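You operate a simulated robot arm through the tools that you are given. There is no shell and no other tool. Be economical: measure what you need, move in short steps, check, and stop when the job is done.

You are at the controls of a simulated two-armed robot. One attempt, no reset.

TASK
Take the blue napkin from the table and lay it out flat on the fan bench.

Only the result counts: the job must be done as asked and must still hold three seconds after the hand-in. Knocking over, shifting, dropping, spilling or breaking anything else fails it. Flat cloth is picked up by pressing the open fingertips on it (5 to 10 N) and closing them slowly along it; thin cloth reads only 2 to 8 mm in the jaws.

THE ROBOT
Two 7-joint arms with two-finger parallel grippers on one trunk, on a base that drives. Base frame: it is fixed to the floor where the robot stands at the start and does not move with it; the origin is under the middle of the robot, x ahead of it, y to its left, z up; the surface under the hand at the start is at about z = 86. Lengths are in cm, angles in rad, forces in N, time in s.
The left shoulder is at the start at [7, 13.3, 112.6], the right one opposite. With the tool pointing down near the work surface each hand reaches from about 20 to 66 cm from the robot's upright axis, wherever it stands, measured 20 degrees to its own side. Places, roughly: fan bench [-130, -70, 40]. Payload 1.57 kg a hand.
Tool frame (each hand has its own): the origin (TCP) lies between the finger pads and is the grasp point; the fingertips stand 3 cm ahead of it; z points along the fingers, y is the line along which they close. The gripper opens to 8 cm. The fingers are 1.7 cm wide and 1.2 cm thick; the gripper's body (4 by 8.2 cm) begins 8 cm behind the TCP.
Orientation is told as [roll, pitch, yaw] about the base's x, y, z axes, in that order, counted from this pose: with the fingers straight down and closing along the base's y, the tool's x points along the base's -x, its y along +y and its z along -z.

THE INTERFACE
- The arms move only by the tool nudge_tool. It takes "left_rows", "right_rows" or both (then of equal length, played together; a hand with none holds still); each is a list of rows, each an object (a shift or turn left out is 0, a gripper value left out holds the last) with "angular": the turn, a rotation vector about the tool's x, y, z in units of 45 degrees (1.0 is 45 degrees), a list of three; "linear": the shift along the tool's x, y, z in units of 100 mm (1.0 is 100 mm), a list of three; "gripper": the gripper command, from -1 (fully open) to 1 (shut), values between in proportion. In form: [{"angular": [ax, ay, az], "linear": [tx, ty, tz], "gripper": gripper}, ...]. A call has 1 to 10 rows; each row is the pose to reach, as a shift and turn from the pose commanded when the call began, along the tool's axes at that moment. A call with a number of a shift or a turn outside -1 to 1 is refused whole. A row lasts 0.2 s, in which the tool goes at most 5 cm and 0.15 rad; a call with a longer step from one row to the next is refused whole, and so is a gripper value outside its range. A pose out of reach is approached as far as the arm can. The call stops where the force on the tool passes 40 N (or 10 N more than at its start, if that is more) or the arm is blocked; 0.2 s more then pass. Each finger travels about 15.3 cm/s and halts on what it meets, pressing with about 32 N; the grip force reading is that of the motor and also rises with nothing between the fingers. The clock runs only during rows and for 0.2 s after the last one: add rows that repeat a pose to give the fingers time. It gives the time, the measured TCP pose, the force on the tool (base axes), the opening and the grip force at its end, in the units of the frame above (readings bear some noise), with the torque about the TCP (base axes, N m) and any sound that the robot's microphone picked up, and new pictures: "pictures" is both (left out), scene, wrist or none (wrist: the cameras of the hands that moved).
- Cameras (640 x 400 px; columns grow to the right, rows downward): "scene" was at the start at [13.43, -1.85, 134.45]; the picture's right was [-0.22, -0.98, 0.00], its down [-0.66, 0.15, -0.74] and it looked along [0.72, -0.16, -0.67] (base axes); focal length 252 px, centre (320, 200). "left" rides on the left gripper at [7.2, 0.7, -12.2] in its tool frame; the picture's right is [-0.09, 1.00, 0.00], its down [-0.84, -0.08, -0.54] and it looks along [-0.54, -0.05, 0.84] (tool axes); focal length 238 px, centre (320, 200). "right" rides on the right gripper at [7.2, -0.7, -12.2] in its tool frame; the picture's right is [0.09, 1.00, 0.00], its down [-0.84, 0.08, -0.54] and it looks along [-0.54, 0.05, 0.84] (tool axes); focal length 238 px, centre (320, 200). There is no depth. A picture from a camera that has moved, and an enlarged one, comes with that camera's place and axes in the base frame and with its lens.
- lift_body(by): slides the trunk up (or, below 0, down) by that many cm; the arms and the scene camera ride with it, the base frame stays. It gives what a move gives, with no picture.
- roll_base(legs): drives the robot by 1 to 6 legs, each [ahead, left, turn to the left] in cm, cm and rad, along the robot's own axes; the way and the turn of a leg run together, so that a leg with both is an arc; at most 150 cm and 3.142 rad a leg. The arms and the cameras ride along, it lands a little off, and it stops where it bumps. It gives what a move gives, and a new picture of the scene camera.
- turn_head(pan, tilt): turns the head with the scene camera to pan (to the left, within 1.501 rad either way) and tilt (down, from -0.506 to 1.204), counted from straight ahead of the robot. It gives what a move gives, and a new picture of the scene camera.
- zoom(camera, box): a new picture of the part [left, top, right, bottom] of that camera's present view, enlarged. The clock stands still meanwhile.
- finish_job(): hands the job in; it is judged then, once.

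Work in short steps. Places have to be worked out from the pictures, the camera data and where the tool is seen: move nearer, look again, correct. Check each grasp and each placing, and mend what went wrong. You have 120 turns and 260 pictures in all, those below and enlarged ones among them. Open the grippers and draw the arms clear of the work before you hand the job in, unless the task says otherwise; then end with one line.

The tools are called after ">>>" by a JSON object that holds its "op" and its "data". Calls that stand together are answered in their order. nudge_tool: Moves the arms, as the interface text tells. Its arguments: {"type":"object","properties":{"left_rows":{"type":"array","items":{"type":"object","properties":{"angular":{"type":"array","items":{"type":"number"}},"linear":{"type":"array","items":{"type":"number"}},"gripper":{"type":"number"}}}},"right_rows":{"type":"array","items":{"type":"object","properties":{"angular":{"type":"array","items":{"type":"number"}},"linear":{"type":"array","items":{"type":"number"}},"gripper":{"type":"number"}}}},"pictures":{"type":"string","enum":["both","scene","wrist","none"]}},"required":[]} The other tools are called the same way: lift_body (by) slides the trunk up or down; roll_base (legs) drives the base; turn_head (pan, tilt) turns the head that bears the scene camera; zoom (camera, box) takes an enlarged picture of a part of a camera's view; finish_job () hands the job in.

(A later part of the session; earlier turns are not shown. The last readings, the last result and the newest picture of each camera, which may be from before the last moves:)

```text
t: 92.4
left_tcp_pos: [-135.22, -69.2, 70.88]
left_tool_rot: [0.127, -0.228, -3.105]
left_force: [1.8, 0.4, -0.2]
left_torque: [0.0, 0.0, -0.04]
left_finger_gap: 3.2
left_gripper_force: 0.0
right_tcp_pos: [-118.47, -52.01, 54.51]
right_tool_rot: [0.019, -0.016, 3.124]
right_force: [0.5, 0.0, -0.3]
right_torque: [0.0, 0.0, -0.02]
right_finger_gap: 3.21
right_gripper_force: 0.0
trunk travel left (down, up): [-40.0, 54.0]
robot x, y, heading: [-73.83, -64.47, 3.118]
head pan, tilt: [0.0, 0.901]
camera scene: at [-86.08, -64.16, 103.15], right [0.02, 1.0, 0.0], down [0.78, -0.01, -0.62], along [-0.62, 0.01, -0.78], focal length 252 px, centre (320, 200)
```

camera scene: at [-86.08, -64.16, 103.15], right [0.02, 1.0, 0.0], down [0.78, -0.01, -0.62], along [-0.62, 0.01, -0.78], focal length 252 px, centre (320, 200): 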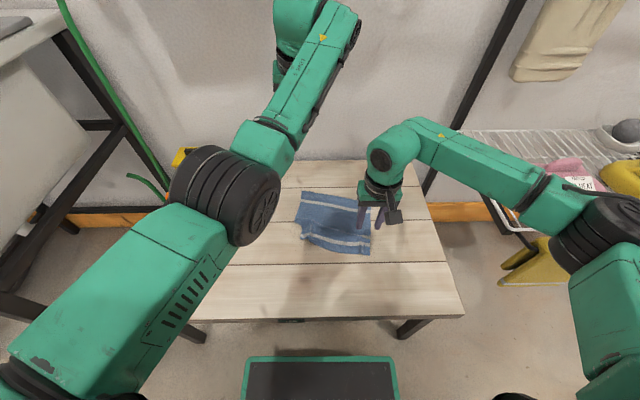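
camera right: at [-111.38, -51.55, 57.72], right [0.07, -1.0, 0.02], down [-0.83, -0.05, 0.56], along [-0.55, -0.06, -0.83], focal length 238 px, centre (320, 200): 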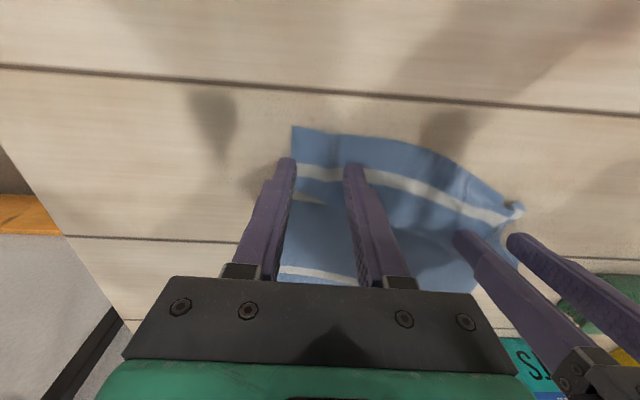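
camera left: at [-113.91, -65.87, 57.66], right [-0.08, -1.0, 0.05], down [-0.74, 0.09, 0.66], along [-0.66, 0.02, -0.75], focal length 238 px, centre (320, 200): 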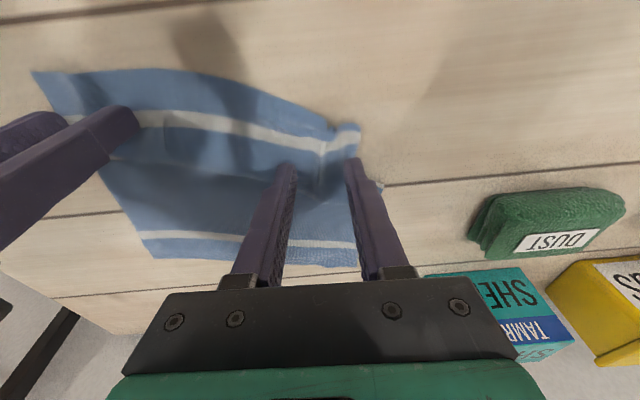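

Elbow is coming up. Straighten the hand orientation, then draw back 8 cm at this height and watch the elbow.

>>> {"op": "nudge_tool", "data": {"left_rows": [{"angular": [-0.05, 0.09, 0.02]}, {"angular": [-0.1, 0.19, 0.04], "linear": [0.1, 0, -0.02]}, {"angular": [-0.16, 0.29, 0.07], "linear": [0.25, 0, -0.06]}, {"angular": [-0.16, 0.29, 0.07], "linear": [0.45, 0, -0.1]}, {"angular": [-0.16, 0.29, 0.07], "linear": [0.65, 0, -0.15]}, {"angular": [-0.16, 0.29, 0.07], "linear": [0.8, 0, -0.18]}, {"angular": [-0.16, 0.29, 0.07], "linear": [0.8, 0, -0.18]}], "pictures": "scene"}}

```text
t: 94.0
left_tcp_pos: [-130.54, -68.83, 70.74]
left_tool_rot: [0.257, 0.006, -3.114]
left_force: [-0.2, -0.7, 0.4]
left_torque: [0.0, -0.01, 0.01]
left_finger_gap: 3.23
left_gripper_force: 0.0
left hand out of reach, approached as far as the arm can: row 2, 3, 5, 6, 7
right_tcp_pos: [-118.48, -51.95, 54.46]
right_tool_rot: [0.02, -0.016, 3.126]
right_force: [0.5, 0.8, -0.1]
right_torque: [-0.01, 0.01, 0.02]
right_finger_gap: 3.19
right_gripper_force: 0.2
trunk travel left (down, up): [-40.0, 54.0]
robot x, y, heading: [-73.64, -64.73, 3.122]
head pan, tilt: [0.0, 0.901]
camera scene: at [-86.09, -64.17, 103.15], right [0.02, 1.0, 0.0], down [0.78, -0.01, -0.62], along [-0.62, 0.01, -0.78], focal length 252 px, centre (320, 200)
```

scene: 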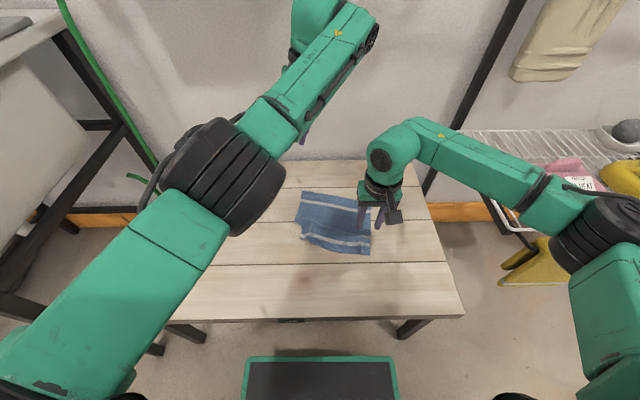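

Wrong roll sign; correct it by +0.33 and continue drawing back.

>>> {"op": "nudge_tool", "data": {"left_rows": [{"angular": [0.11, 0, 0.02]}, {"angular": [0.22, 0, 0.04]}, {"angular": [0.33, 0, 0.06], "linear": [0.1, 0, 0]}, {"angular": [0.33, 0, 0.06], "linear": [0.3, 0, 0]}, {"angular": [0.33, 0, 0.06], "linear": [0.5, 0, 0]}, {"angular": [0.33, 0, 0.06], "linear": [0.7, 0, 0]}, {"angular": [0.33, 0, 0.06], "linear": [0.7, 0, 0]}], "pictures": "scene"}}

```text
t: 95.6
left_tcp_pos: [-130.7, -66.81, 71.43]
left_tool_rot: [-0.004, 0.012, 3.123]
left_force: [-0.6, -0.1, -0.9]
left_torque: [0.02, 0.0, 0.01]
left_finger_gap: 3.19
left_gripper_force: 0.1
left hand out of reach, approached as far as the arm can: row 3, 4, 5, 6, 7
right_tcp_pos: [-118.53, -52.09, 54.59]
right_tool_rot: [0.016, -0.012, 3.125]
right_force: [0.1, -0.1, 0.7]
right_torque: [-0.02, 0.01, -0.02]
right_finger_gap: 3.22
right_gripper_force: 0.0
trunk travel left (down, up): [-40.0, 54.0]
robot x, y, heading: [-73.65, -63.99, 3.123]
head pan, tilt: [0.0, 0.901]
camera scene: at [-86.11, -64.18, 103.15], right [0.02, 1.0, 0.0], down [0.78, -0.01, -0.62], along [-0.62, 0.01, -0.78], focal length 252 px, centre (320, 200)
```

scene: 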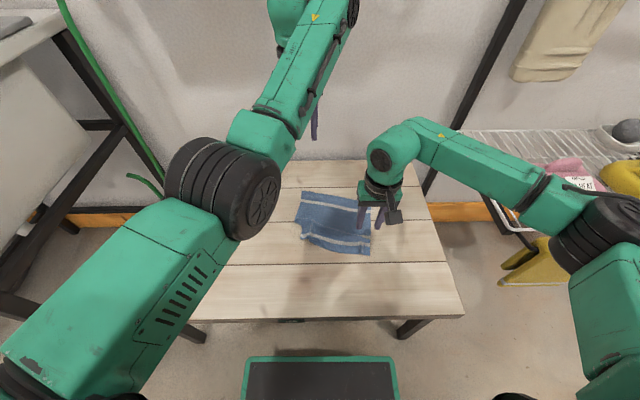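

Retracting is limited by the wrist. Try shifting the left hand outward to its own side with a yaw change, to bring the elbow out.

>>> {"op": "nudge_tool", "data": {"left_rows": [{"linear": [0, 0.2, 0], "angular": [0, -0.1, 0]}, {"linear": [0, 0.4, 0], "angular": [0, -0.2, 0]}, {"linear": [0, 0.6, 0], "angular": [0, -0.3, 0]}, {"linear": [0.1, 0.8, 0], "angular": [0, -0.4, 0]}, {"linear": [0.3, 1.0, 0], "angular": [0, -0.5, 0]}, {"linear": [0.5, 1.0, 0], "angular": [0, -0.5, 0]}, {"linear": [0.7, 1.0, 0], "angular": [0, -0.5, 0]}, {"linear": [0.9, 1.0, 0], "angular": [0, -0.5, 0]}], "pictures": "scene"}}

```text
t: 97.4
left_tcp_pos: [-128.33, -79.23, 68.18]
left_tool_rot: [0.023, -0.402, -3.134]
left_force: [0.1, 0.1, -0.5]
left_torque: [0.0, -0.01, -0.05]
left_finger_gap: 3.2
left_gripper_force: 0.1
left hand out of reach, approached as far as the arm can: row 1, 2, 3, 4, 5, 6, 7, 8
right_tcp_pos: [-118.56, -52.1, 54.6]
right_tool_rot: [0.02, -0.012, 3.125]
right_force: [0.0, 0.4, 0.0]
right_torque: [0.0, 0.0, 0.0]
right_finger_gap: 3.2
right_gripper_force: 0.0
trunk travel left (down, up): [-40.0, 54.0]
robot x, y, heading: [-73.7, -64.06, 3.123]
head pan, tilt: [0.0, 0.901]
camera scene: at [-86.09, -64.15, 103.15], right [0.02, 1.0, 0.0], down [0.78, -0.01, -0.62], along [-0.62, 0.01, -0.78], focal length 252 px, centre (320, 200)
```

scene: 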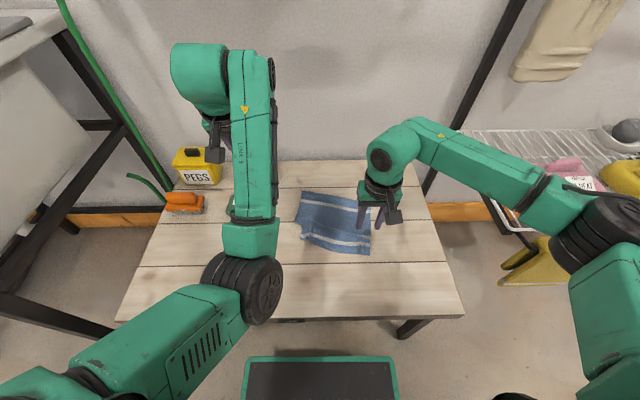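

That moves the elbow further in, so go the other way: clear the right hand to its side, and move the left hand across to the right.

>>> {"op": "nudge_tool", "data": {"left_rows": [{"linear": [0, -0.2, 0]}, {"linear": [0, -0.4, 0]}, {"linear": [0, -0.6, 0]}, {"linear": [0, -0.8, 0]}, {"linear": [0, -1.0, 0]}, {"linear": [0, -1.0, 0]}], "right_rows": [{"linear": [0.1, -0.2, -0.3]}, {"linear": [0.2, -0.4, -0.6]}, {"linear": [0.3, -0.6, -0.9]}, {"linear": [0.4, -0.8, -1.0]}, {"linear": [0.5, -1.0, -1.0]}, {"linear": [0.5, -1.0, -1.0]}], "pictures": "none"}}

>>> {"op": "nudge_tool", "data": {"left_rows": [{"linear": [0, -0.2, 0]}, {"linear": [0, -0.4, 0]}, {"linear": [0, -0.6, 0]}, {"linear": [0, -0.8, 0]}, {"linear": [0, -1.0, 0]}, {"linear": [0, -1.0, 0]}], "right_rows": [{"linear": [0.2, -0.2, 0]}, {"linear": [0.4, -0.4, 0]}, {"linear": [0.5, -0.5, 0]}, {"linear": [0.5, -0.5, 0]}, {"linear": [0.5, -0.5, 0]}, {"linear": [0.5, -0.5, 0]}], "pictures": "scene"}}

```text
t: 99.0
left_tcp_pos: [-128.78, -70.27, 67.75]
left_tool_rot: [0.034, -0.403, -3.124]
left_force: [-0.5, 0.2, 0.2]
left_torque: [0.0, 0.0, 0.02]
left_finger_gap: 3.2
left_gripper_force: 0.1
right_tcp_pos: [-112.93, -41.88, 64.05]
right_tool_rot: [0.018, -0.015, 3.122]
right_force: [0.9, -0.1, -1.2]
right_torque: [-0.01, 0.01, -0.02]
right_finger_gap: 3.18
right_gripper_force: 0.1
trunk travel left (down, up): [-40.0, 54.0]
robot x, y, heading: [-73.89, -64.28, 3.123]
head pan, tilt: [0.0, 0.901]
stopped in row 6 (left hand): the arm was blocked; the commanded pose is now the measured one
```

```text
t: 100.4
left_tcp_pos: [-129.45, -61.11, 67.1]
left_tool_rot: [0.044, -0.402, -3.114]
left_force: [-0.1, -0.8, -1.1]
left_torque: [0.02, -0.01, 0.02]
left_finger_gap: 3.19
left_gripper_force: 0.1
right_tcp_pos: [-107.87, -37.04, 64.01]
right_tool_rot: [0.02, -0.013, 3.123]
right_force: [-0.2, -0.5, -0.3]
right_torque: [-0.02, 0.03, 0.01]
right_finger_gap: 3.2
right_gripper_force: 0.1
trunk travel left (down, up): [-40.0, 54.0]
robot x, y, heading: [-73.69, -64.35, 3.121]
head pan, tilt: [0.0, 0.901]
camera scene: at [-86.09, -64.17, 103.15], right [0.02, 1.0, 0.0], down [0.78, -0.01, -0.62], along [-0.62, 0.01, -0.78], focal length 252 px, centre (320, 200)
```

scene: 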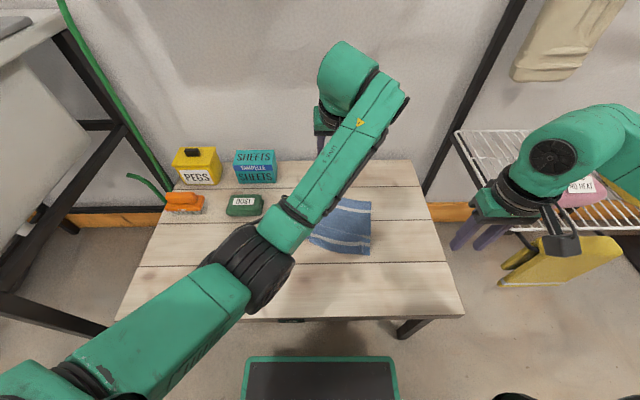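

Continue the left hand further right, then retract a bit while tilted.

>>> {"op": "nudge_tool", "data": {"left_rows": [{"linear": [0, -0.25, 0]}, {"linear": [0, -0.5, 0]}, {"linear": [0, -0.75, 0]}, {"linear": [0, -1.0, 0]}, {"linear": [0.2, -1.0, -0.1]}, {"linear": [0.4, -1.0, -0.2]}, {"linear": [0.6, -1.0, -0.3]}, {"linear": [0.8, -1.0, -0.4]}, {"linear": [0.8, -1.0, -0.4]}], "pictures": "scene"}}

```text
t: 102.4
left_tcp_pos: [-119.96, -49.58, 67.76]
left_tool_rot: [0.026, -0.4, -3.127]
left_force: [0.8, -0.1, 0.4]
left_torque: [0.02, -0.01, 0.01]
left_finger_gap: 3.19
left_gripper_force: 0.1
right_tcp_pos: [-107.95, -36.89, 63.9]
right_tool_rot: [0.02, -0.013, 3.125]
right_force: [-0.2, 0.3, 0.4]
right_torque: [0.01, -0.04, 0.0]
right_finger_gap: 3.19
right_gripper_force: 0.1
trunk travel left (down, up): [-40.0, 54.0]
robot x, y, heading: [-74.3, -64.36, 3.122]
head pan, tilt: [0.0, 0.901]
camera scene: at [-86.1, -64.17, 103.15], right [0.02, 1.0, 0.0], down [0.78, -0.01, -0.62], along [-0.62, 0.01, -0.78], focal length 252 px, centre (320, 200)
```

scene: 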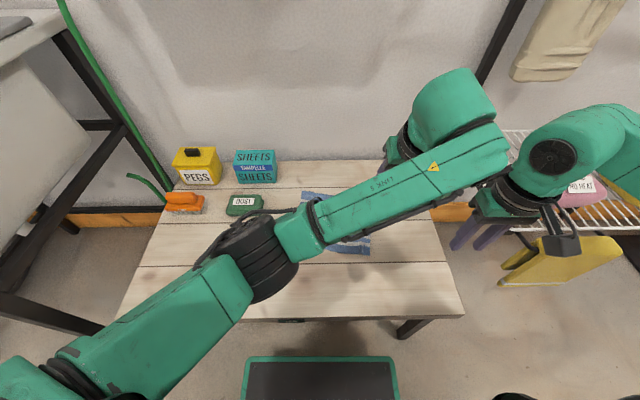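

The elbow is swinging out now. Move the right hand further aside and untilt the left here while retracting.

>>> {"op": "nudge_tool", "data": {"left_rows": [{"angular": [0, 0.0, 0]}, {"angular": [0, 0.12, 0]}, {"angular": [0, 0.24, 0]}, {"angular": [0, 0.36, 0]}, {"angular": [0, 0.5, 0]}, {"angular": [0, 0.5, 0]}], "right_rows": [{"linear": [0.2, -0.3, 0]}, {"linear": [0.3, -0.6, 0]}, {"linear": [0.4, -0.9, 0]}, {"linear": [0.4, -1.0, 0]}, {"linear": [0.4, -1.0, 0]}, {"linear": [0.4, -1.0, 0]}], "pictures": "scene"}}

```text
t: 103.8
left_tcp_pos: [-120.29, -49.5, 67.77]
left_tool_rot: [0.025, -0.006, -3.117]
left_force: [-0.3, -0.3, 0.5]
left_torque: [-0.01, 0.0, -0.02]
left_finger_gap: 3.2
left_gripper_force: 0.1
right_tcp_pos: [-103.81, -27.19, 63.79]
right_tool_rot: [0.019, -0.014, 3.125]
right_force: [0.3, -0.1, -0.4]
right_torque: [0.0, -0.01, 0.0]
right_finger_gap: 3.22
right_gripper_force: 0.1
trunk travel left (down, up): [-40.0, 54.0]
robot x, y, heading: [-73.86, -64.25, 3.122]
head pan, tilt: [0.0, 0.901]
camera scene: at [-86.08, -64.16, 103.15], right [0.02, 1.0, 0.0], down [0.78, -0.01, -0.62], along [-0.62, 0.01, -0.78], focal length 252 px, centre (320, 200)
```

scene: 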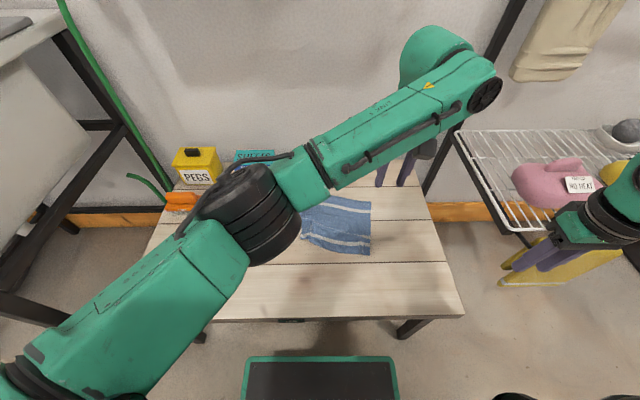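

Vertical again with no limit. Retract 6 cm here, then shift left back toward its side.

>>> {"op": "nudge_tool", "data": {"left_rows": [{"linear": [0.2, 0, 0]}, {"linear": [0.4, 0, 0]}, {"linear": [0.6, 0, 0]}, {"linear": [0.75, 0.15, 0]}, {"linear": [0.75, 0.35, 0]}, {"linear": [0.75, 0.55, 0]}, {"linear": [0.75, 0.75, 0]}, {"linear": [0.75, 0.95, 0]}, {"linear": [0.75, 0.95, 0]}], "pictures": "scene"}}

```text
t: 105.8
left_tcp_pos: [-112.53, -59.04, 68.0]
left_tool_rot: [0.026, -0.007, -3.119]
left_force: [0.0, 0.2, -0.5]
left_torque: [0.01, -0.02, -0.03]
left_finger_gap: 3.22
left_gripper_force: 0.0
right_tcp_pos: [-103.85, -27.22, 63.7]
right_tool_rot: [0.018, -0.014, 3.125]
right_force: [-0.1, 0.3, 0.5]
right_torque: [0.0, 0.05, -0.01]
right_finger_gap: 3.2
right_gripper_force: 0.1
trunk travel left (down, up): [-40.0, 54.0]
robot x, y, heading: [-73.67, -64.25, 3.125]
head pan, tilt: [0.0, 0.901]
camera scene: at [-86.08, -64.14, 103.15], right [0.02, 1.0, 0.0], down [0.78, -0.01, -0.62], along [-0.62, 0.01, -0.78], focal length 252 px, centre (320, 200)
```

scene: 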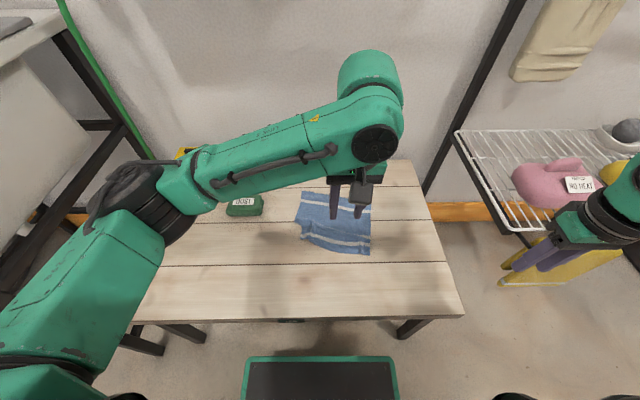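

Posture restored. Zoom on the napkin to plan the near-edge regrasp.

>>> {"op": "zoom", "data": {"camera": "scene", "box": [270, 180, 400, 270]}}

>>> {"op": "zoom", "data": {"camera": "left", "box": [100, 50, 500, 300]}}

```text
4.44 times, centred on (335, 225) of scene
camera zoom: at [-86.08, -64.14, 103.15], right [0.02, 1.0, 0.0], down [0.78, -0.01, -0.62], along [-0.62, 0.01, -0.78], focal length 1120 px, centre (253, 89)
```

zoom: 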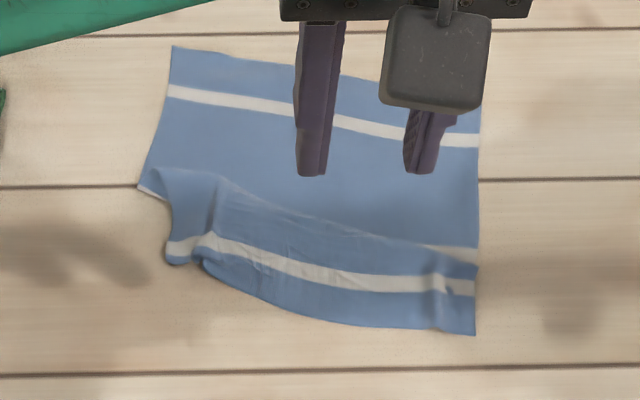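

```text
1.60 times, centred on (300, 175) of left
camera zoom: at [-105.27, -59.01, 80.19], right [-0.07, -1.0, 0.03], down [-0.83, 0.07, 0.55], along [-0.55, 0.01, -0.84], focal length 381 px, centre (352, 240)
```

zoom: 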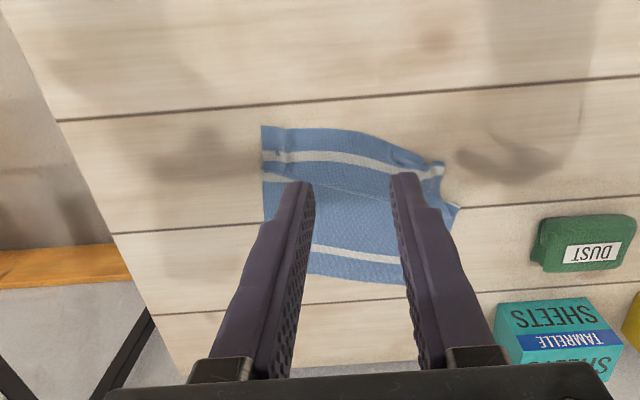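

The far border is flat; the near third is Z-folded. Regrasp the near edge (left ≈[−121,−65.5], right ≈[−117.5,−52.8]) and pull it back. Move in.

>>> {"op": "nudge_tool", "data": {"left_rows": [{"linear": [-0.2, 0.15, 0], "angular": [0.033, 0, 0.05]}, {"linear": [-0.4, 0.3, 0.1], "angular": [0.033, 0, 0.05]}, {"linear": [-0.6, 0.45, 0.3], "angular": [0.033, 0, 0.05]}, {"linear": [-0.8, 0.65, 0.5], "angular": [0.033, 0, 0.05]}, {"linear": [-0.85, 0.65, 0.7], "angular": [0.033, 0, 0.05]}, {"linear": [-0.85, 0.65, 0.7], "angular": [0.033, 0, 0.05]}], "right_rows": [{"linear": [-0.1, 0.25, 0]}, {"linear": [-0.2, 0.5, 0]}, {"linear": [-0.3, 0.75, 0]}, {"linear": [-0.4, 1.0, 0]}, {"linear": [-0.5, 1.0, 0]}, {"linear": [-0.5, 1.0, 0]}], "pictures": "none"}}

>>> {"op": "nudge_tool", "data": {"right_rows": [{"linear": [-0.2, 0.25, 0]}, {"linear": [-0.4, 0.5, 0]}, {"linear": [-0.6, 0.75, 0]}, {"linear": [-0.75, 1.0, 0]}, {"linear": [-0.87, 1.0, 0.2]}, {"linear": [-0.87, 1.0, 0.3]}, {"linear": [-0.87, 1.0, 0.3]}], "pictures": "none"}}

>>> {"op": "nudge_tool", "data": {"left_rows": [{"linear": [0, 0, 0.2]}, {"linear": [0, 0, 0.4]}, {"linear": [0, 0, 0.5]}], "right_rows": [{"linear": [0, 0.25, 0.2]}, {"linear": [0, 0.45, 0.4]}, {"linear": [0, 0.55, 0.5]}], "pictures": "wrist"}}

```text
t: 107.2
left_tcp_pos: [-120.98, -65.78, 61.01]
left_tool_rot: [0.0, -0.006, 3.126]
left_force: [1.1, -0.1, 0.4]
left_torque: [0.03, 0.01, 0.01]
left_finger_gap: 3.22
left_gripper_force: 0.1
right_tcp_pos: [-108.93, -37.27, 63.95]
right_tool_rot: [0.017, -0.016, 3.125]
right_force: [0.2, -0.1, -0.2]
right_torque: [0.01, 0.0, 0.01]
right_finger_gap: 3.19
right_gripper_force: 0.0
trunk travel left (down, up): [-40.0, 54.0]
robot x, y, heading: [-73.8, -64.31, 3.118]
head pan, tilt: [0.0, 0.901]
```

```text
t: 108.8
left_tcp_pos: [-120.99, -65.92, 61.08]
left_tool_rot: [0.001, -0.008, 3.127]
left_force: [0.0, 0.3, -0.9]
left_torque: [-0.02, -0.01, -0.01]
left_finger_gap: 3.22
left_gripper_force: 0.1
right_tcp_pos: [-117.65, -46.83, 61.33]
right_tool_rot: [0.017, -0.014, 3.124]
right_force: [0.9, -1.0, 0.3]
right_torque: [0.01, 0.01, -0.02]
right_finger_gap: 3.18
right_gripper_force: 0.0
trunk travel left (down, up): [-40.0, 54.0]
robot x, y, heading: [-73.88, -64.23, 3.123]
head pan, tilt: [0.0, 0.901]
```

```text
t: 109.6
left_tcp_pos: [-120.94, -65.75, 56.21]
left_tool_rot: [-0.001, -0.006, 3.125]
left_force: [-0.3, -0.4, 0.7]
left_torque: [-0.04, 0.0, -0.03]
left_finger_gap: 3.2
left_gripper_force: 0.0
right_tcp_pos: [-118.04, -52.52, 56.45]
right_tool_rot: [0.017, -0.014, 3.124]
right_force: [0.2, 0.7, 0.3]
right_torque: [0.01, 0.01, -0.03]
right_finger_gap: 3.19
right_gripper_force: 0.0
trunk travel left (down, up): [-40.0, 54.0]
robot x, y, heading: [-73.44, -64.26, 3.124]
head pan, tilt: [0.0, 0.901]
camera right: at [-110.65, -51.91, 68.55], right [0.07, -1.0, 0.02], down [-0.83, -0.05, 0.56], along [-0.55, -0.05, -0.83], focal length 238 px, centre (320, 200)
camera left: at [-113.78, -66.38, 68.41], right [-0.11, -0.99, 0.0], down [-0.83, 0.09, 0.55], along [-0.54, 0.06, -0.84], focal length 238 px, centre (320, 200)
```

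right: 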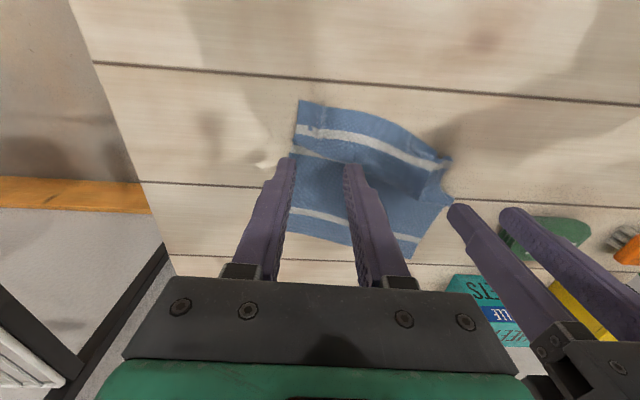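
left: 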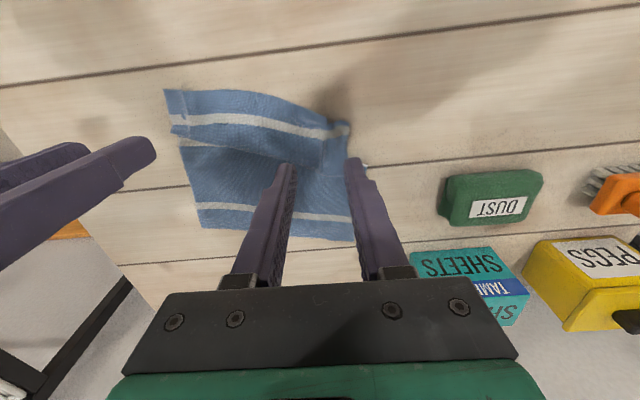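

Grip centres fall on the near border. Descend 9.8 cm with a 6 mm outward tweak on the left.

>>> {"op": "nudge_tool", "data": {"left_rows": [{"linear": [-0.06, 0, 0.3]}, {"linear": [-0.06, 0, 0.6]}, {"linear": [-0.06, 0, 0.85]}, {"linear": [-0.06, 0, 0.98]}, {"linear": [-0.06, 0, 0.98]}], "right_rows": [{"linear": [0, 0, 0.3]}, {"linear": [0, 0, 0.6]}, {"linear": [0, 0, 0.85]}, {"linear": [0, 0, 1.0]}, {"linear": [0, 0, 1.0]}], "pictures": "none"}}

>>> {"op": "nudge_tool", "data": {"left_rows": [{"linear": [0, 0, 0.05]}, {"linear": [0, 0, 0.09]}, {"linear": [0, 0, 0.11]}, {"linear": [0, 0, 0.11]}], "right_rows": [{"linear": [0, 0, 0.05]}, {"linear": [0, 0, 0.1]}, {"linear": [0, 0, 0.13]}, {"linear": [0, 0, 0.13]}], "pictures": "wrist"}}

```text
t: 110.8
left_tcp_pos: [-121.66, -65.6, 46.45]
left_tool_rot: [0.001, -0.006, 3.126]
left_force: [-0.9, -0.5, -0.1]
left_torque: [-0.01, -0.05, 0.02]
left_finger_gap: 3.19
left_gripper_force: 0.1
right_tcp_pos: [-118.16, -52.66, 46.39]
right_tool_rot: [0.018, -0.014, 3.125]
right_force: [-0.1, -0.2, -0.7]
right_torque: [-0.01, -0.02, -0.04]
right_finger_gap: 3.2
right_gripper_force: 0.2
trunk travel left (down, up): [-40.0, 54.0]
robot x, y, heading: [-73.82, -64.24, 3.118]
head pan, tilt: [0.0, 0.901]
```

```text
t: 111.8
left_tcp_pos: [-121.61, -65.59, 45.47]
left_tool_rot: [0.0, -0.007, 3.127]
left_force: [0.0, 0.4, 0.0]
left_torque: [0.03, -0.04, -0.04]
left_finger_gap: 3.18
left_gripper_force: 0.1
right_tcp_pos: [-118.18, -52.57, 45.24]
right_tool_rot: [0.021, -0.016, 3.123]
right_force: [1.3, 0.3, 6.4]
right_torque: [0.12, 0.0, -0.01]
right_finger_gap: 3.18
right_gripper_force: 0.1
trunk travel left (down, up): [-40.0, 54.0]
robot x, y, heading: [-73.99, -64.38, 3.122]
head pan, tilt: [0.0, 0.901]
camera right: at [-110.8, -52.03, 57.35], right [0.07, -1.0, 0.02], down [-0.83, -0.05, 0.56], along [-0.55, -0.06, -0.83], focal length 238 px, centre (320, 200)
camera left: at [-114.37, -66.29, 57.59], right [-0.11, -0.99, 0.0], down [-0.83, 0.09, 0.55], along [-0.55, 0.06, -0.84], focal length 238 px, centre (320, 200)
```

right: 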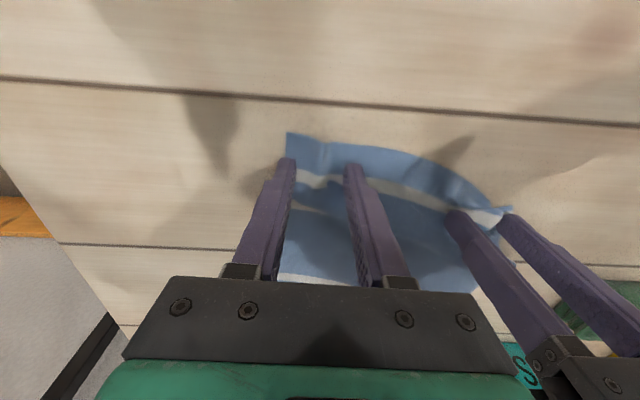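
left: 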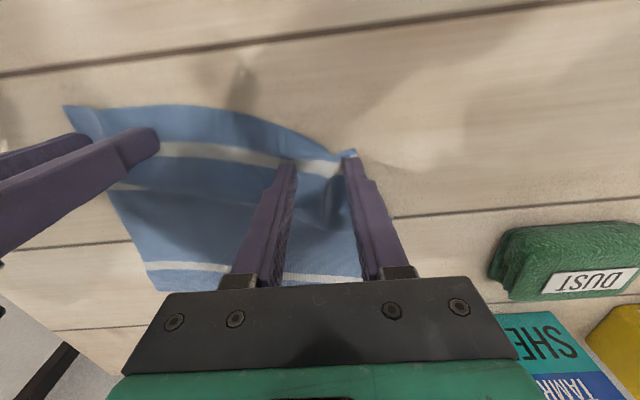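

Right 6 N. Lower left 3.5 mm to press, then read.

>>> {"op": "nudge_tool", "data": {"left_rows": [{"linear": [0, 0, 0.015]}, {"linear": [0, 0, 0.03]}, {"linear": [0, 0, 0.03]}, {"linear": [0, 0, 0.03]}], "pictures": "none"}}

```text
t: 112.8
left_tcp_pos: [-121.58, -65.75, 45.08]
left_tool_rot: [0.0, -0.01, 3.125]
left_force: [-0.1, 0.1, 4.4]
left_torque: [-0.08, -0.02, 0.01]
left_finger_gap: 3.2
left_gripper_force: 0.1
right_tcp_pos: [-118.18, -52.65, 45.22]
right_tool_rot: [0.02, -0.016, 3.124]
right_force: [0.7, -1.1, 5.9]
right_torque: [0.1, 0.01, 0.02]
right_finger_gap: 3.16
right_gripper_force: 0.1
trunk travel left (down, up): [-40.0, 54.0]
robot x, y, heading: [-73.71, -64.31, 3.122]
head pan, tilt: [0.0, 0.901]
```

Both in range with a touch more on left (+0.4 mm); close slowly.

>>> {"op": "nudge_tool", "data": {"left_rows": [{"linear": [0, 0, 0.004], "gripper": 0.2}, {"linear": [0, 0, 0.004], "gripper": 0.3}, {"linear": [0, 0, 0.004], "gripper": 0.4}, {"linear": [0, 0, 0.004], "gripper": 0.5}, {"linear": [0, 0, 0.004], "gripper": 0.6}, {"linear": [0, 0, 0.004], "gripper": 0.7}, {"linear": [0, 0, 0.004], "gripper": 0.8}, {"linear": [0, 0, 0.004], "gripper": 0.9}, {"linear": [0, 0, 0.004], "gripper": 1.0}, {"linear": [0, 0, 0.004], "gripper": 1.0}], "right_rows": [{"linear": [0, 0, 0.003], "gripper": 0.2}, {"linear": [0, 0, 0.003], "gripper": 0.3}, {"linear": [0, 0, 0.003], "gripper": 0.4}, {"linear": [0, 0, 0.003], "gripper": 0.5}, {"linear": [0, 0, 0.003], "gripper": 0.6}, {"linear": [0, 0, 0.003], "gripper": 0.7}, {"linear": [0, 0, 0.003], "gripper": 0.8}, {"linear": [0, 0, 0.003], "gripper": 0.9}, {"linear": [0, 0, 0.003], "gripper": 1.0}, {"linear": [0, 0, 0.003], "gripper": 1.0}], "pictures": "wrist"}}

```text
t: 115.0
left_tcp_pos: [-121.5, -65.72, 45.15]
left_tool_rot: [0.0, -0.01, 3.126]
left_force: [-0.6, 1.7, 13.4]
left_torque: [0.02, -0.06, -0.01]
left_finger_gap: 0.27
left_gripper_force: 23.6
right_tcp_pos: [-118.18, -52.64, 45.24]
right_tool_rot: [0.02, -0.017, 3.124]
right_force: [-0.5, -2.8, 0.9]
right_torque: [-0.09, 0.05, 0.0]
right_finger_gap: 0.18
right_gripper_force: 23.4
trunk travel left (down, up): [-40.0, 54.0]
robot x, y, heading: [-73.68, -64.22, 3.118]
head pan, tilt: [0.0, 0.901]
camera right: at [-110.77, -52.03, 57.36], right [0.08, -1.0, 0.02], down [-0.83, -0.05, 0.56], along [-0.55, -0.06, -0.83], focal length 238 px, centre (320, 200)
camera left: at [-114.32, -66.32, 57.37], right [-0.11, -0.99, 0.0], down [-0.83, 0.09, 0.55], along [-0.55, 0.06, -0.84], focal length 238 px, centre (320, 200)
```

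right: 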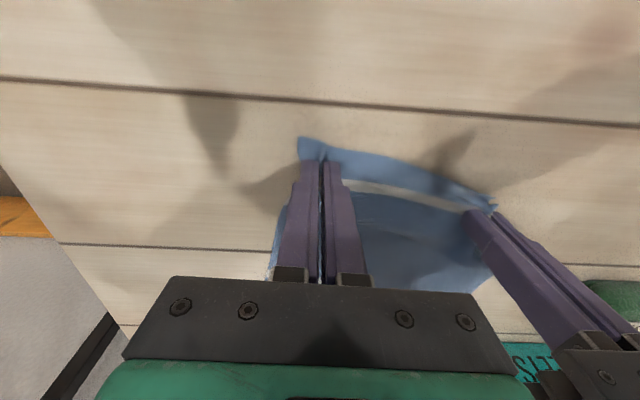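
left: 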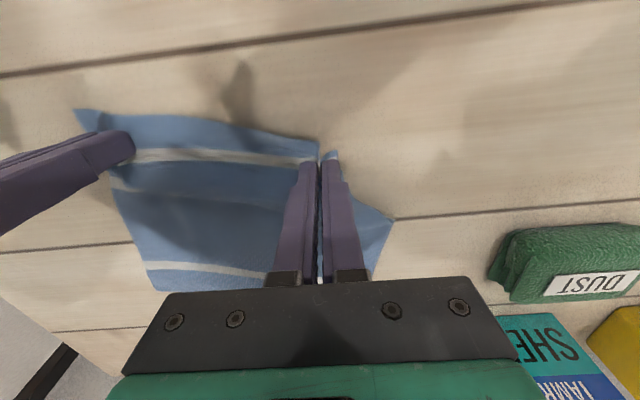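

Both gripped. Raise 3 cm, pull back (left 6, right 4) with gentle spreading; hem stays on the bench.

>>> {"op": "nudge_tool", "data": {"left_rows": [{"linear": [0.05, 0, -0.12]}, {"linear": [0.12, 0.02, -0.25]}, {"linear": [0.22, 0.03, -0.32]}, {"linear": [0.32, 0.04, -0.34]}, {"linear": [0.42, 0.05, -0.32]}, {"linear": [0.52, 0.05, -0.28]}, {"linear": [0.6, 0.05, -0.25]}, {"linear": [0.6, 0.05, -0.25]}], "right_rows": [{"linear": [0.03, 0, -0.12]}, {"linear": [0.08, -0.02, -0.25]}, {"linear": [0.15, -0.03, -0.32]}, {"linear": [0.21, -0.04, -0.34]}, {"linear": [0.28, -0.05, -0.32]}, {"linear": [0.35, -0.05, -0.28]}, {"linear": [0.4, -0.05, -0.25]}, {"linear": [0.4, -0.05, -0.25]}], "pictures": "wrist"}}

>>> {"op": "zoom", "data": {"camera": "scene", "box": [270, 180, 400, 270]}}

```text
t: 116.8
left_tcp_pos: [-115.55, -66.29, 47.54]
left_tool_rot: [-0.002, -0.008, 3.126]
left_force: [-0.6, 20.3, -0.6]
left_torque: [0.65, 0.04, 0.2]
left_finger_gap: 0.25
left_gripper_force: 24.5
right_tcp_pos: [-114.17, -52.28, 47.49]
right_tool_rot: [0.022, -0.014, 3.126]
right_force: [-0.3, -22.4, 0.4]
right_torque: [-0.61, -0.01, 0.12]
right_finger_gap: 0.22
right_gripper_force: 23.0
trunk travel left (down, up): [-40.0, 54.0]
robot x, y, heading: [-73.61, -64.19, 3.121]
head pan, tilt: [0.0, 0.901]
camera right: at [-106.82, -51.57, 59.67], right [0.08, -1.0, 0.02], down [-0.83, -0.05, 0.56], along [-0.55, -0.06, -0.83], focal length 238 px, centre (320, 200)
camera left: at [-108.38, -66.9, 59.68], right [-0.11, -0.99, 0.0], down [-0.83, 0.09, 0.55], along [-0.55, 0.06, -0.84], focal length 238 px, centre (320, 200)
```

right: 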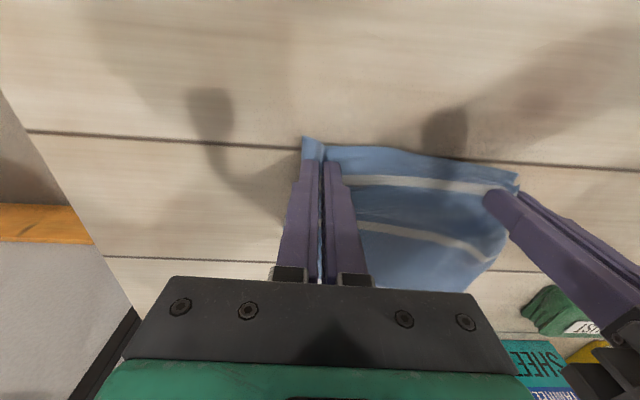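
left: 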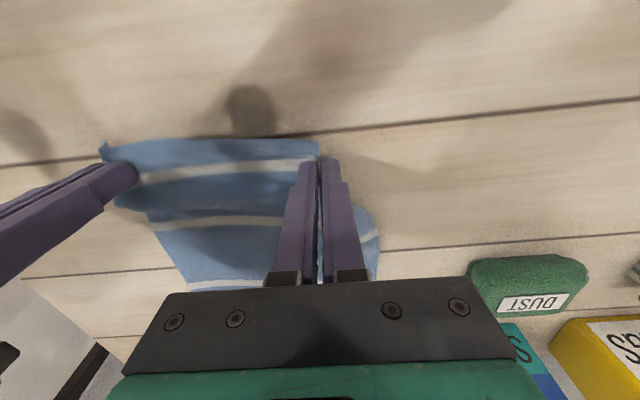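

```text
4.44 times, centred on (335, 225) of scene
camera zoom: at [-86.09, -64.17, 103.15], right [0.02, 1.0, 0.0], down [0.78, -0.01, -0.62], along [-0.62, 0.01, -0.78], focal length 1120 px, centre (253, 89)
```

zoom: 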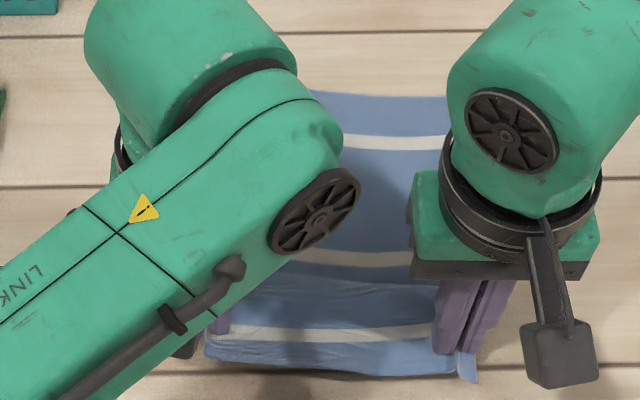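

Sideways tension 20 N is too much: relax spacing ~0.9 cm; pull back 2.5 more and lower to 46.

>>> {"op": "nudge_tool", "data": {"left_rows": [{"linear": [0.0, -0.045, 0]}, {"linear": [0.08, -0.045, 0]}, {"linear": [0.16, -0.045, 0]}, {"linear": [0.25, -0.045, 0.02]}, {"linear": [0.28, -0.045, 0.08]}, {"linear": [0.28, -0.045, 0.15]}, {"linear": [0.28, -0.045, 0.15]}], "right_rows": [{"linear": [0.0, 0.045, 0]}, {"linear": [0.08, 0.045, 0]}, {"linear": [0.16, 0.045, 0]}, {"linear": [0.22, 0.045, 0.02]}, {"linear": [0.24, 0.045, 0.08]}, {"linear": [0.24, 0.045, 0.15]}, {"linear": [0.24, 0.045, 0.15]}], "pictures": "wrist"}}

>>> {"op": "zoom", "data": {"camera": "scene", "box": [270, 180, 400, 270]}}

```text
t: 118.4
left_tcp_pos: [-112.79, -66.07, 45.87]
left_tool_rot: [0.0, -0.008, 3.126]
left_force: [0.4, 6.0, -0.1]
left_torque: [0.2, 0.03, 0.06]
left_finger_gap: 0.27
left_gripper_force: 23.6
right_tcp_pos: [-111.77, -52.65, 45.95]
right_tool_rot: [0.017, -0.014, 3.125]
right_force: [-0.6, -5.9, -0.5]
right_torque: [-0.21, -0.02, 0.05]
right_finger_gap: 0.15
right_gripper_force: 23.6
trunk travel left (down, up): [-40.0, 54.0]
robot x, y, heading: [-73.97, -63.99, 3.126]
head pan, tilt: [0.0, 0.901]
camera right: at [-104.43, -52.04, 58.15], right [0.07, -1.0, 0.02], down [-0.83, -0.05, 0.56], along [-0.55, -0.06, -0.83], focal length 238 px, centre (320, 200)
camera left: at [-105.61, -66.66, 58.17], right [-0.11, -0.99, 0.0], down [-0.83, 0.09, 0.55], along [-0.54, 0.06, -0.84], focal length 238 px, centre (320, 200)
```

right: 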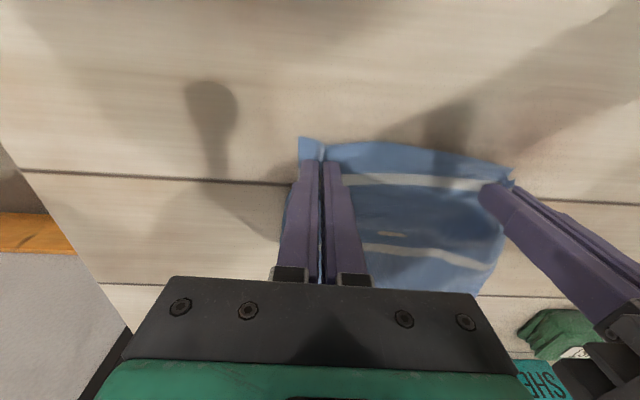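
left: 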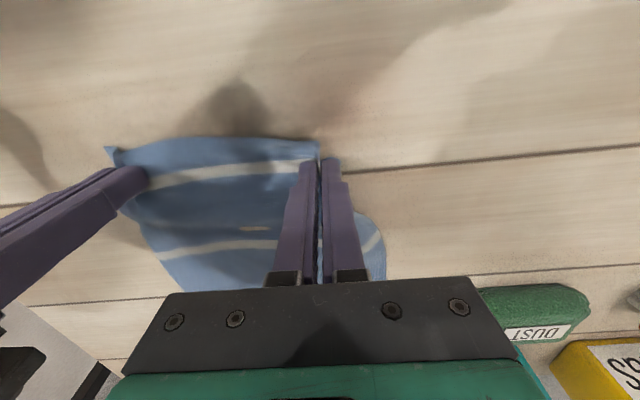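

```text
4.44 times, centred on (335, 225) of scene
camera zoom: at [-86.08, -64.17, 103.15], right [0.02, 1.0, 0.0], down [0.78, -0.01, -0.62], along [-0.62, 0.01, -0.78], focal length 1120 px, centre (253, 89)
```

zoom: 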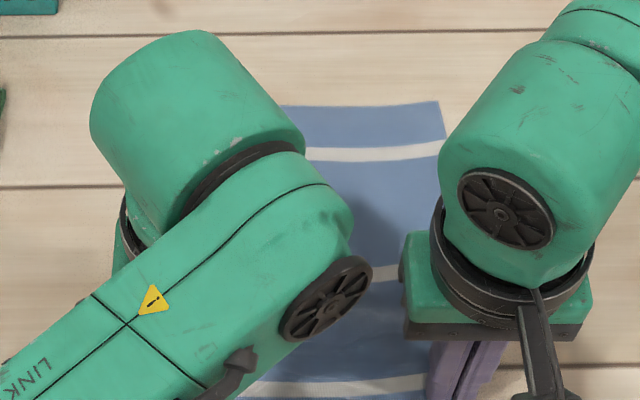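

Cloth is straight and hem just began to slide (−133). Relax spacing a touch, lower to light contact.

>>> {"op": "nudge_tool", "data": {"left_rows": [{"linear": [0.0, -0.015, 0.03]}, {"linear": [0.0, -0.015, 0.06]}, {"linear": [0.0, -0.015, 0.075]}, {"linear": [0.0, -0.015, 0.075]}, {"linear": [0.0, -0.015, 0.075]}], "right_rows": [{"linear": [0.0, 0.015, 0.03]}, {"linear": [0.0, 0.015, 0.06]}, {"linear": [0.0, 0.015, 0.075]}, {"linear": [0.0, 0.015, 0.075]}, {"linear": [0.0, 0.015, 0.075]}], "pictures": "none"}}

```text
t: 119.6
left_tcp_pos: [-112.74, -65.82, 45.21]
left_tool_rot: [0.0, -0.006, 3.127]
left_force: [-0.5, 0.1, 3.4]
left_torque: [-0.03, -0.03, 0.01]
left_finger_gap: 0.23
left_gripper_force: 23.7
right_tcp_pos: [-111.8, -52.78, 45.29]
right_tool_rot: [0.018, -0.016, 3.125]
right_force: [-0.4, -0.6, 0.7]
right_torque: [-0.03, 0.0, -0.01]
right_finger_gap: 0.18
right_gripper_force: 23.1
trunk travel left (down, up): [-40.0, 54.0]
robot x, y, heading: [-73.75, -64.26, 3.123]
head pan, tilt: [0.0, 0.901]
```

Press slightly and open slowly to spread the pinched folds.

>>> {"op": "nudge_tool", "data": {"left_rows": [{"linear": [0, 0, 0.004], "gripper": 0.95}, {"linear": [0, 0, 0.004], "gripper": 0.85}, {"linear": [0, 0, 0.004], "gripper": 0.75}, {"linear": [0, 0, 0.004], "gripper": 0.65}, {"linear": [0, 0, 0.004], "gripper": 0.55}, {"linear": [0, 0, 0.004], "gripper": 0.45}, {"linear": [0, 0, 0.004], "gripper": 0.35}, {"linear": [0, 0, 0.004], "gripper": 0.25}, {"linear": [0, 0, 0.004], "gripper": 0.15}, {"linear": [0, 0, 0.004], "gripper": 0.1}], "right_rows": [{"linear": [0, 0, 0.008], "gripper": 0.95}, {"linear": [0, 0, 0.008], "gripper": 0.85}, {"linear": [0, 0, 0.008], "gripper": 0.75}, {"linear": [0, 0, 0.008], "gripper": 0.65}, {"linear": [0, 0, 0.008], "gripper": 0.55}, {"linear": [0, 0, 0.008], "gripper": 0.45}, {"linear": [0, 0, 0.008], "gripper": 0.35}, {"linear": [0, 0, 0.008], "gripper": 0.25}, {"linear": [0, 0, 0.008], "gripper": 0.15}, {"linear": [0, 0, 0.008], "gripper": 0.1}], "pictures": "none"}}

>>> {"op": "nudge_tool", "data": {"left_rows": [{"linear": [0, 0, -0.05]}, {"linear": [0, 0, -0.3]}, {"linear": [0, 0, -0.7]}, {"linear": [0, 0, -1.0]}, {"linear": [0.1, 0.3, -1.0]}, {"linear": [0.1, 0.6, -1.0]}, {"linear": [0.1, 0.9, -1.0]}], "right_rows": [{"linear": [0, 0, -0.05]}, {"linear": [0, 0, -0.3]}, {"linear": [0, 0, -0.7]}, {"linear": [0, 0, -1.0]}, {"linear": [0.1, -0.3, -1.0]}, {"linear": [0.1, -0.6, -1.0]}, {"linear": [0.1, -0.9, -1.0]}], "pictures": "both"}}

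>>> {"op": "zoom", "data": {"camera": "scene", "box": [270, 190, 410, 290]}}

```text
t: 121.8
left_tcp_pos: [-112.63, -65.88, 45.19]
left_tool_rot: [0.001, -0.008, 3.126]
left_force: [-0.7, 1.9, 9.1]
left_torque: [-0.17, 0.0, -0.01]
left_finger_gap: 3.39
left_gripper_force: 0.2
right_tcp_pos: [-111.68, -52.85, 45.24]
right_tool_rot: [0.019, -0.017, 3.124]
right_force: [-0.3, -0.4, 0.7]
right_torque: [-0.01, 0.01, 0.02]
right_finger_gap: 3.63
right_gripper_force: 0.2
trunk travel left (down, up): [-40.0, 54.0]
robot x, y, heading: [-73.42, -64.17, 3.124]
head pan, tilt: [0.0, 0.901]
```

```text
t: 123.4
left_tcp_pos: [-111.96, -74.71, 55.35]
left_tool_rot: [0.0, -0.006, 3.126]
left_force: [-0.3, -0.2, -0.5]
left_torque: [0.02, -0.02, 0.01]
left_finger_gap: 3.6
left_gripper_force: 0.1
right_tcp_pos: [-110.39, -43.61, 55.03]
right_tool_rot: [0.019, -0.017, 3.122]
right_force: [-0.6, 0.8, 0.7]
right_torque: [-0.02, 0.01, -0.01]
right_finger_gap: 3.6
right_gripper_force: 0.0
trunk travel left (down, up): [-40.0, 54.0]
robot x, y, heading: [-73.92, -64.18, 3.116]
head pan, tilt: [0.0, 0.901]
camera scene: at [-86.05, -64.18, 103.16], right [0.02, 1.0, 0.0], down [0.78, -0.01, -0.62], along [-0.62, 0.01, -0.78], focal length 252 px, centre (320, 200)
camera right: at [-103.04, -42.86, 67.25], right [0.08, -1.0, 0.02], down [-0.83, -0.05, 0.56], along [-0.55, -0.06, -0.83], focal length 238 px, centre (320, 200)
camera left: at [-104.72, -75.42, 67.61], right [-0.11, -0.99, 0.0], down [-0.83, 0.09, 0.55], along [-0.55, 0.06, -0.84], focal length 238 px, centre (320, 200)
```

scene: 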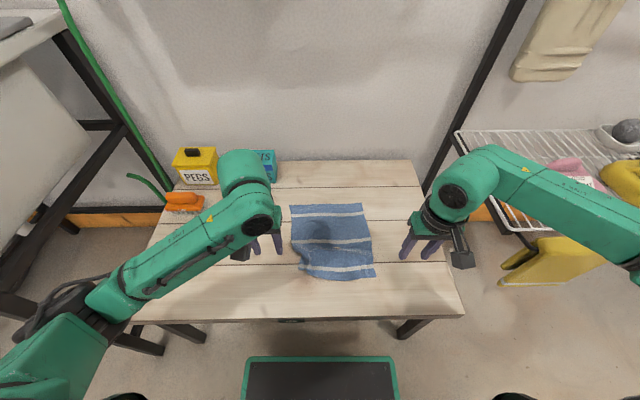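
right: 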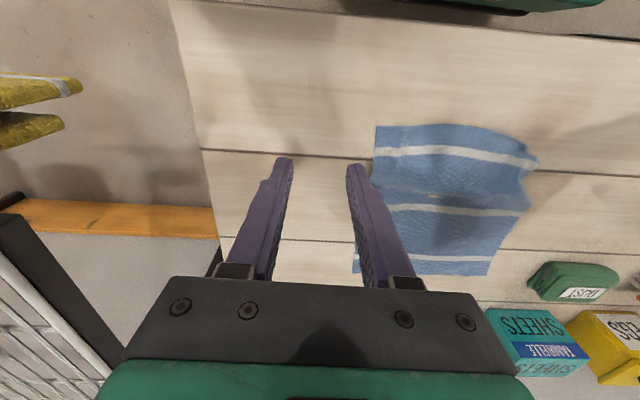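
left: 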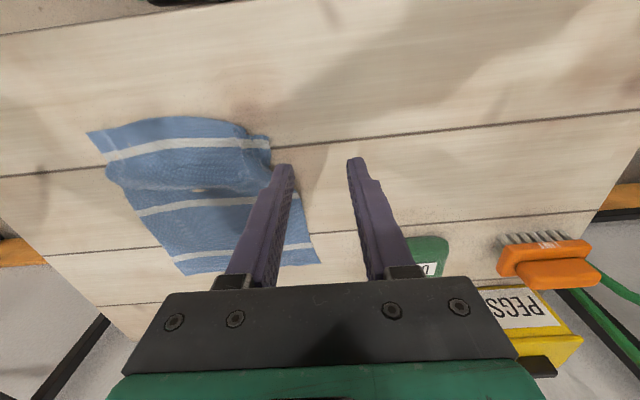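

```text
4.00 times, centred on (340, 240) of scene
camera zoom: at [-86.05, -64.18, 103.16], right [0.02, 1.0, 0.0], down [0.78, -0.01, -0.62], along [-0.62, 0.01, -0.78], focal length 1008 px, centre (240, 40)
```

zoom: 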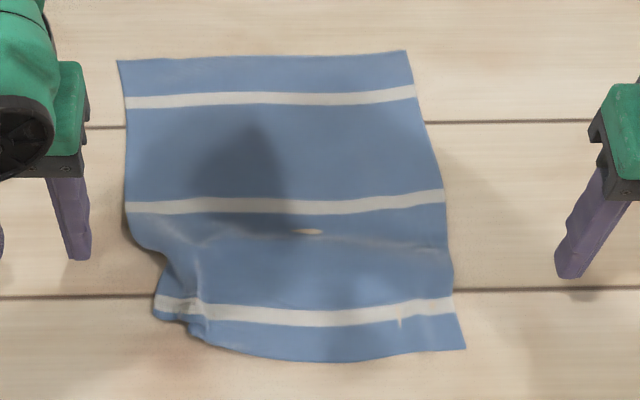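

Now it's spread almost completely; only the near-left corner is tucked. Look at it closely.

>>> {"op": "zoom", "data": {"camera": "left", "box": [70, 100, 310, 250]}}

>>> {"op": "zoom", "data": {"camera": "scene", "box": [280, 230, 360, 290]}}

```text
2.67 times, centred on (190, 175) of left
camera zoom: at [-104.72, -75.42, 67.61], right [-0.11, -0.99, 0.0], down [-0.83, 0.09, 0.55], along [-0.55, 0.06, -0.84], focal length 636 px, centre (667, 267)
```

zoom: 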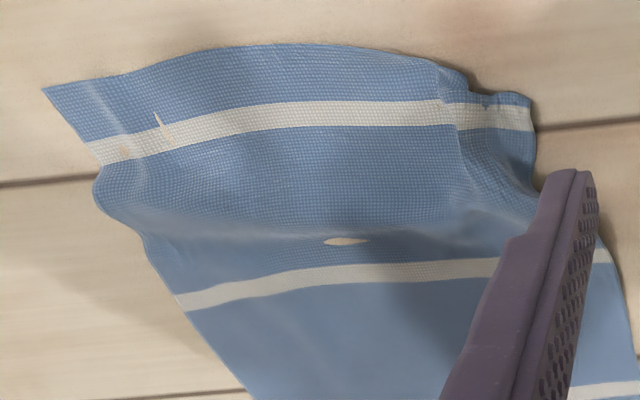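

```text
6.67 times, centred on (320, 260) of scene
camera zoom: at [-86.05, -64.18, 103.16], right [0.02, 1.0, 0.0], down [0.78, -0.01, -0.62], along [-0.62, 0.01, -0.78], focal length 1680 px, centre (320, -200)
```

zoom: 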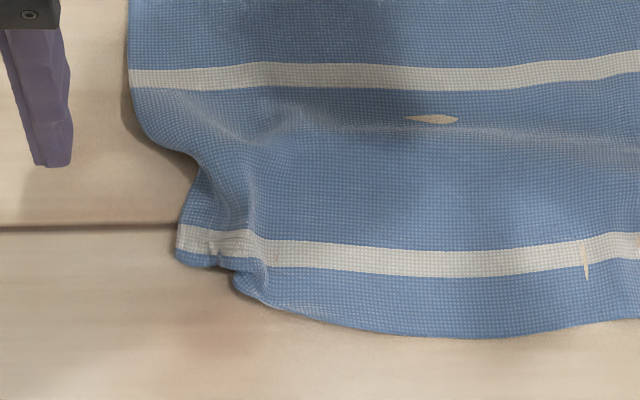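

The near-left is pleated (gathered ~3 cm). I'll place closed fingertips on the pleats, press lightly and open them to spread it.

>>> {"op": "nudge_tool", "data": {"left_rows": [{"linear": [-0.05, -0.25, 0], "gripper": 1}, {"linear": [-0.1, -0.5, 0], "gripper": 1}, {"linear": [-0.12, -0.72, 0.2], "gripper": 1}, {"linear": [-0.12, -0.72, 0.5], "gripper": 1}, {"linear": [-0.12, -0.72, 0.75], "gripper": 1}, {"linear": [-0.12, -0.72, 0.9], "gripper": 1}, {"linear": [-0.12, -0.72, 0.95], "gripper": 1}, {"linear": [-0.12, -0.72, 0.95], "gripper": 1}], "pictures": "wrist"}}

```text
t: 125.2
left_tcp_pos: [-112.94, -67.65, 45.52]
left_tool_rot: [-0.001, -0.007, 3.125]
left_force: [0.6, 0.5, 0.3]
left_torque: [0.01, 0.04, 0.04]
left_finger_gap: 0.0
left_gripper_force: 20.9
right_tcp_pos: [-110.46, -43.43, 55.06]
right_tool_rot: [0.02, -0.014, 3.125]
right_force: [0.0, 0.2, 0.4]
right_torque: [-0.03, -0.01, -0.03]
right_finger_gap: 3.6
right_gripper_force: 0.0
trunk travel left (down, up): [-40.0, 54.0]
robot x, y, heading: [-73.97, -64.23, 3.127]
head pan, tilt: [0.0, 0.901]
camera left: at [-105.77, -68.29, 57.84], right [-0.11, -0.99, 0.0], down [-0.83, 0.09, 0.55], along [-0.54, 0.06, -0.84], focal length 238 px, centre (320, 200)
```

left: 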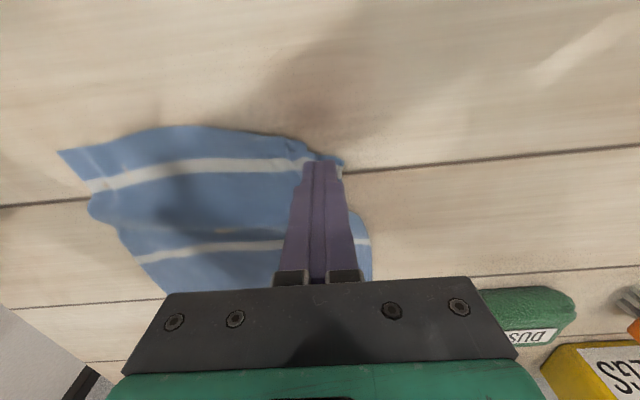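

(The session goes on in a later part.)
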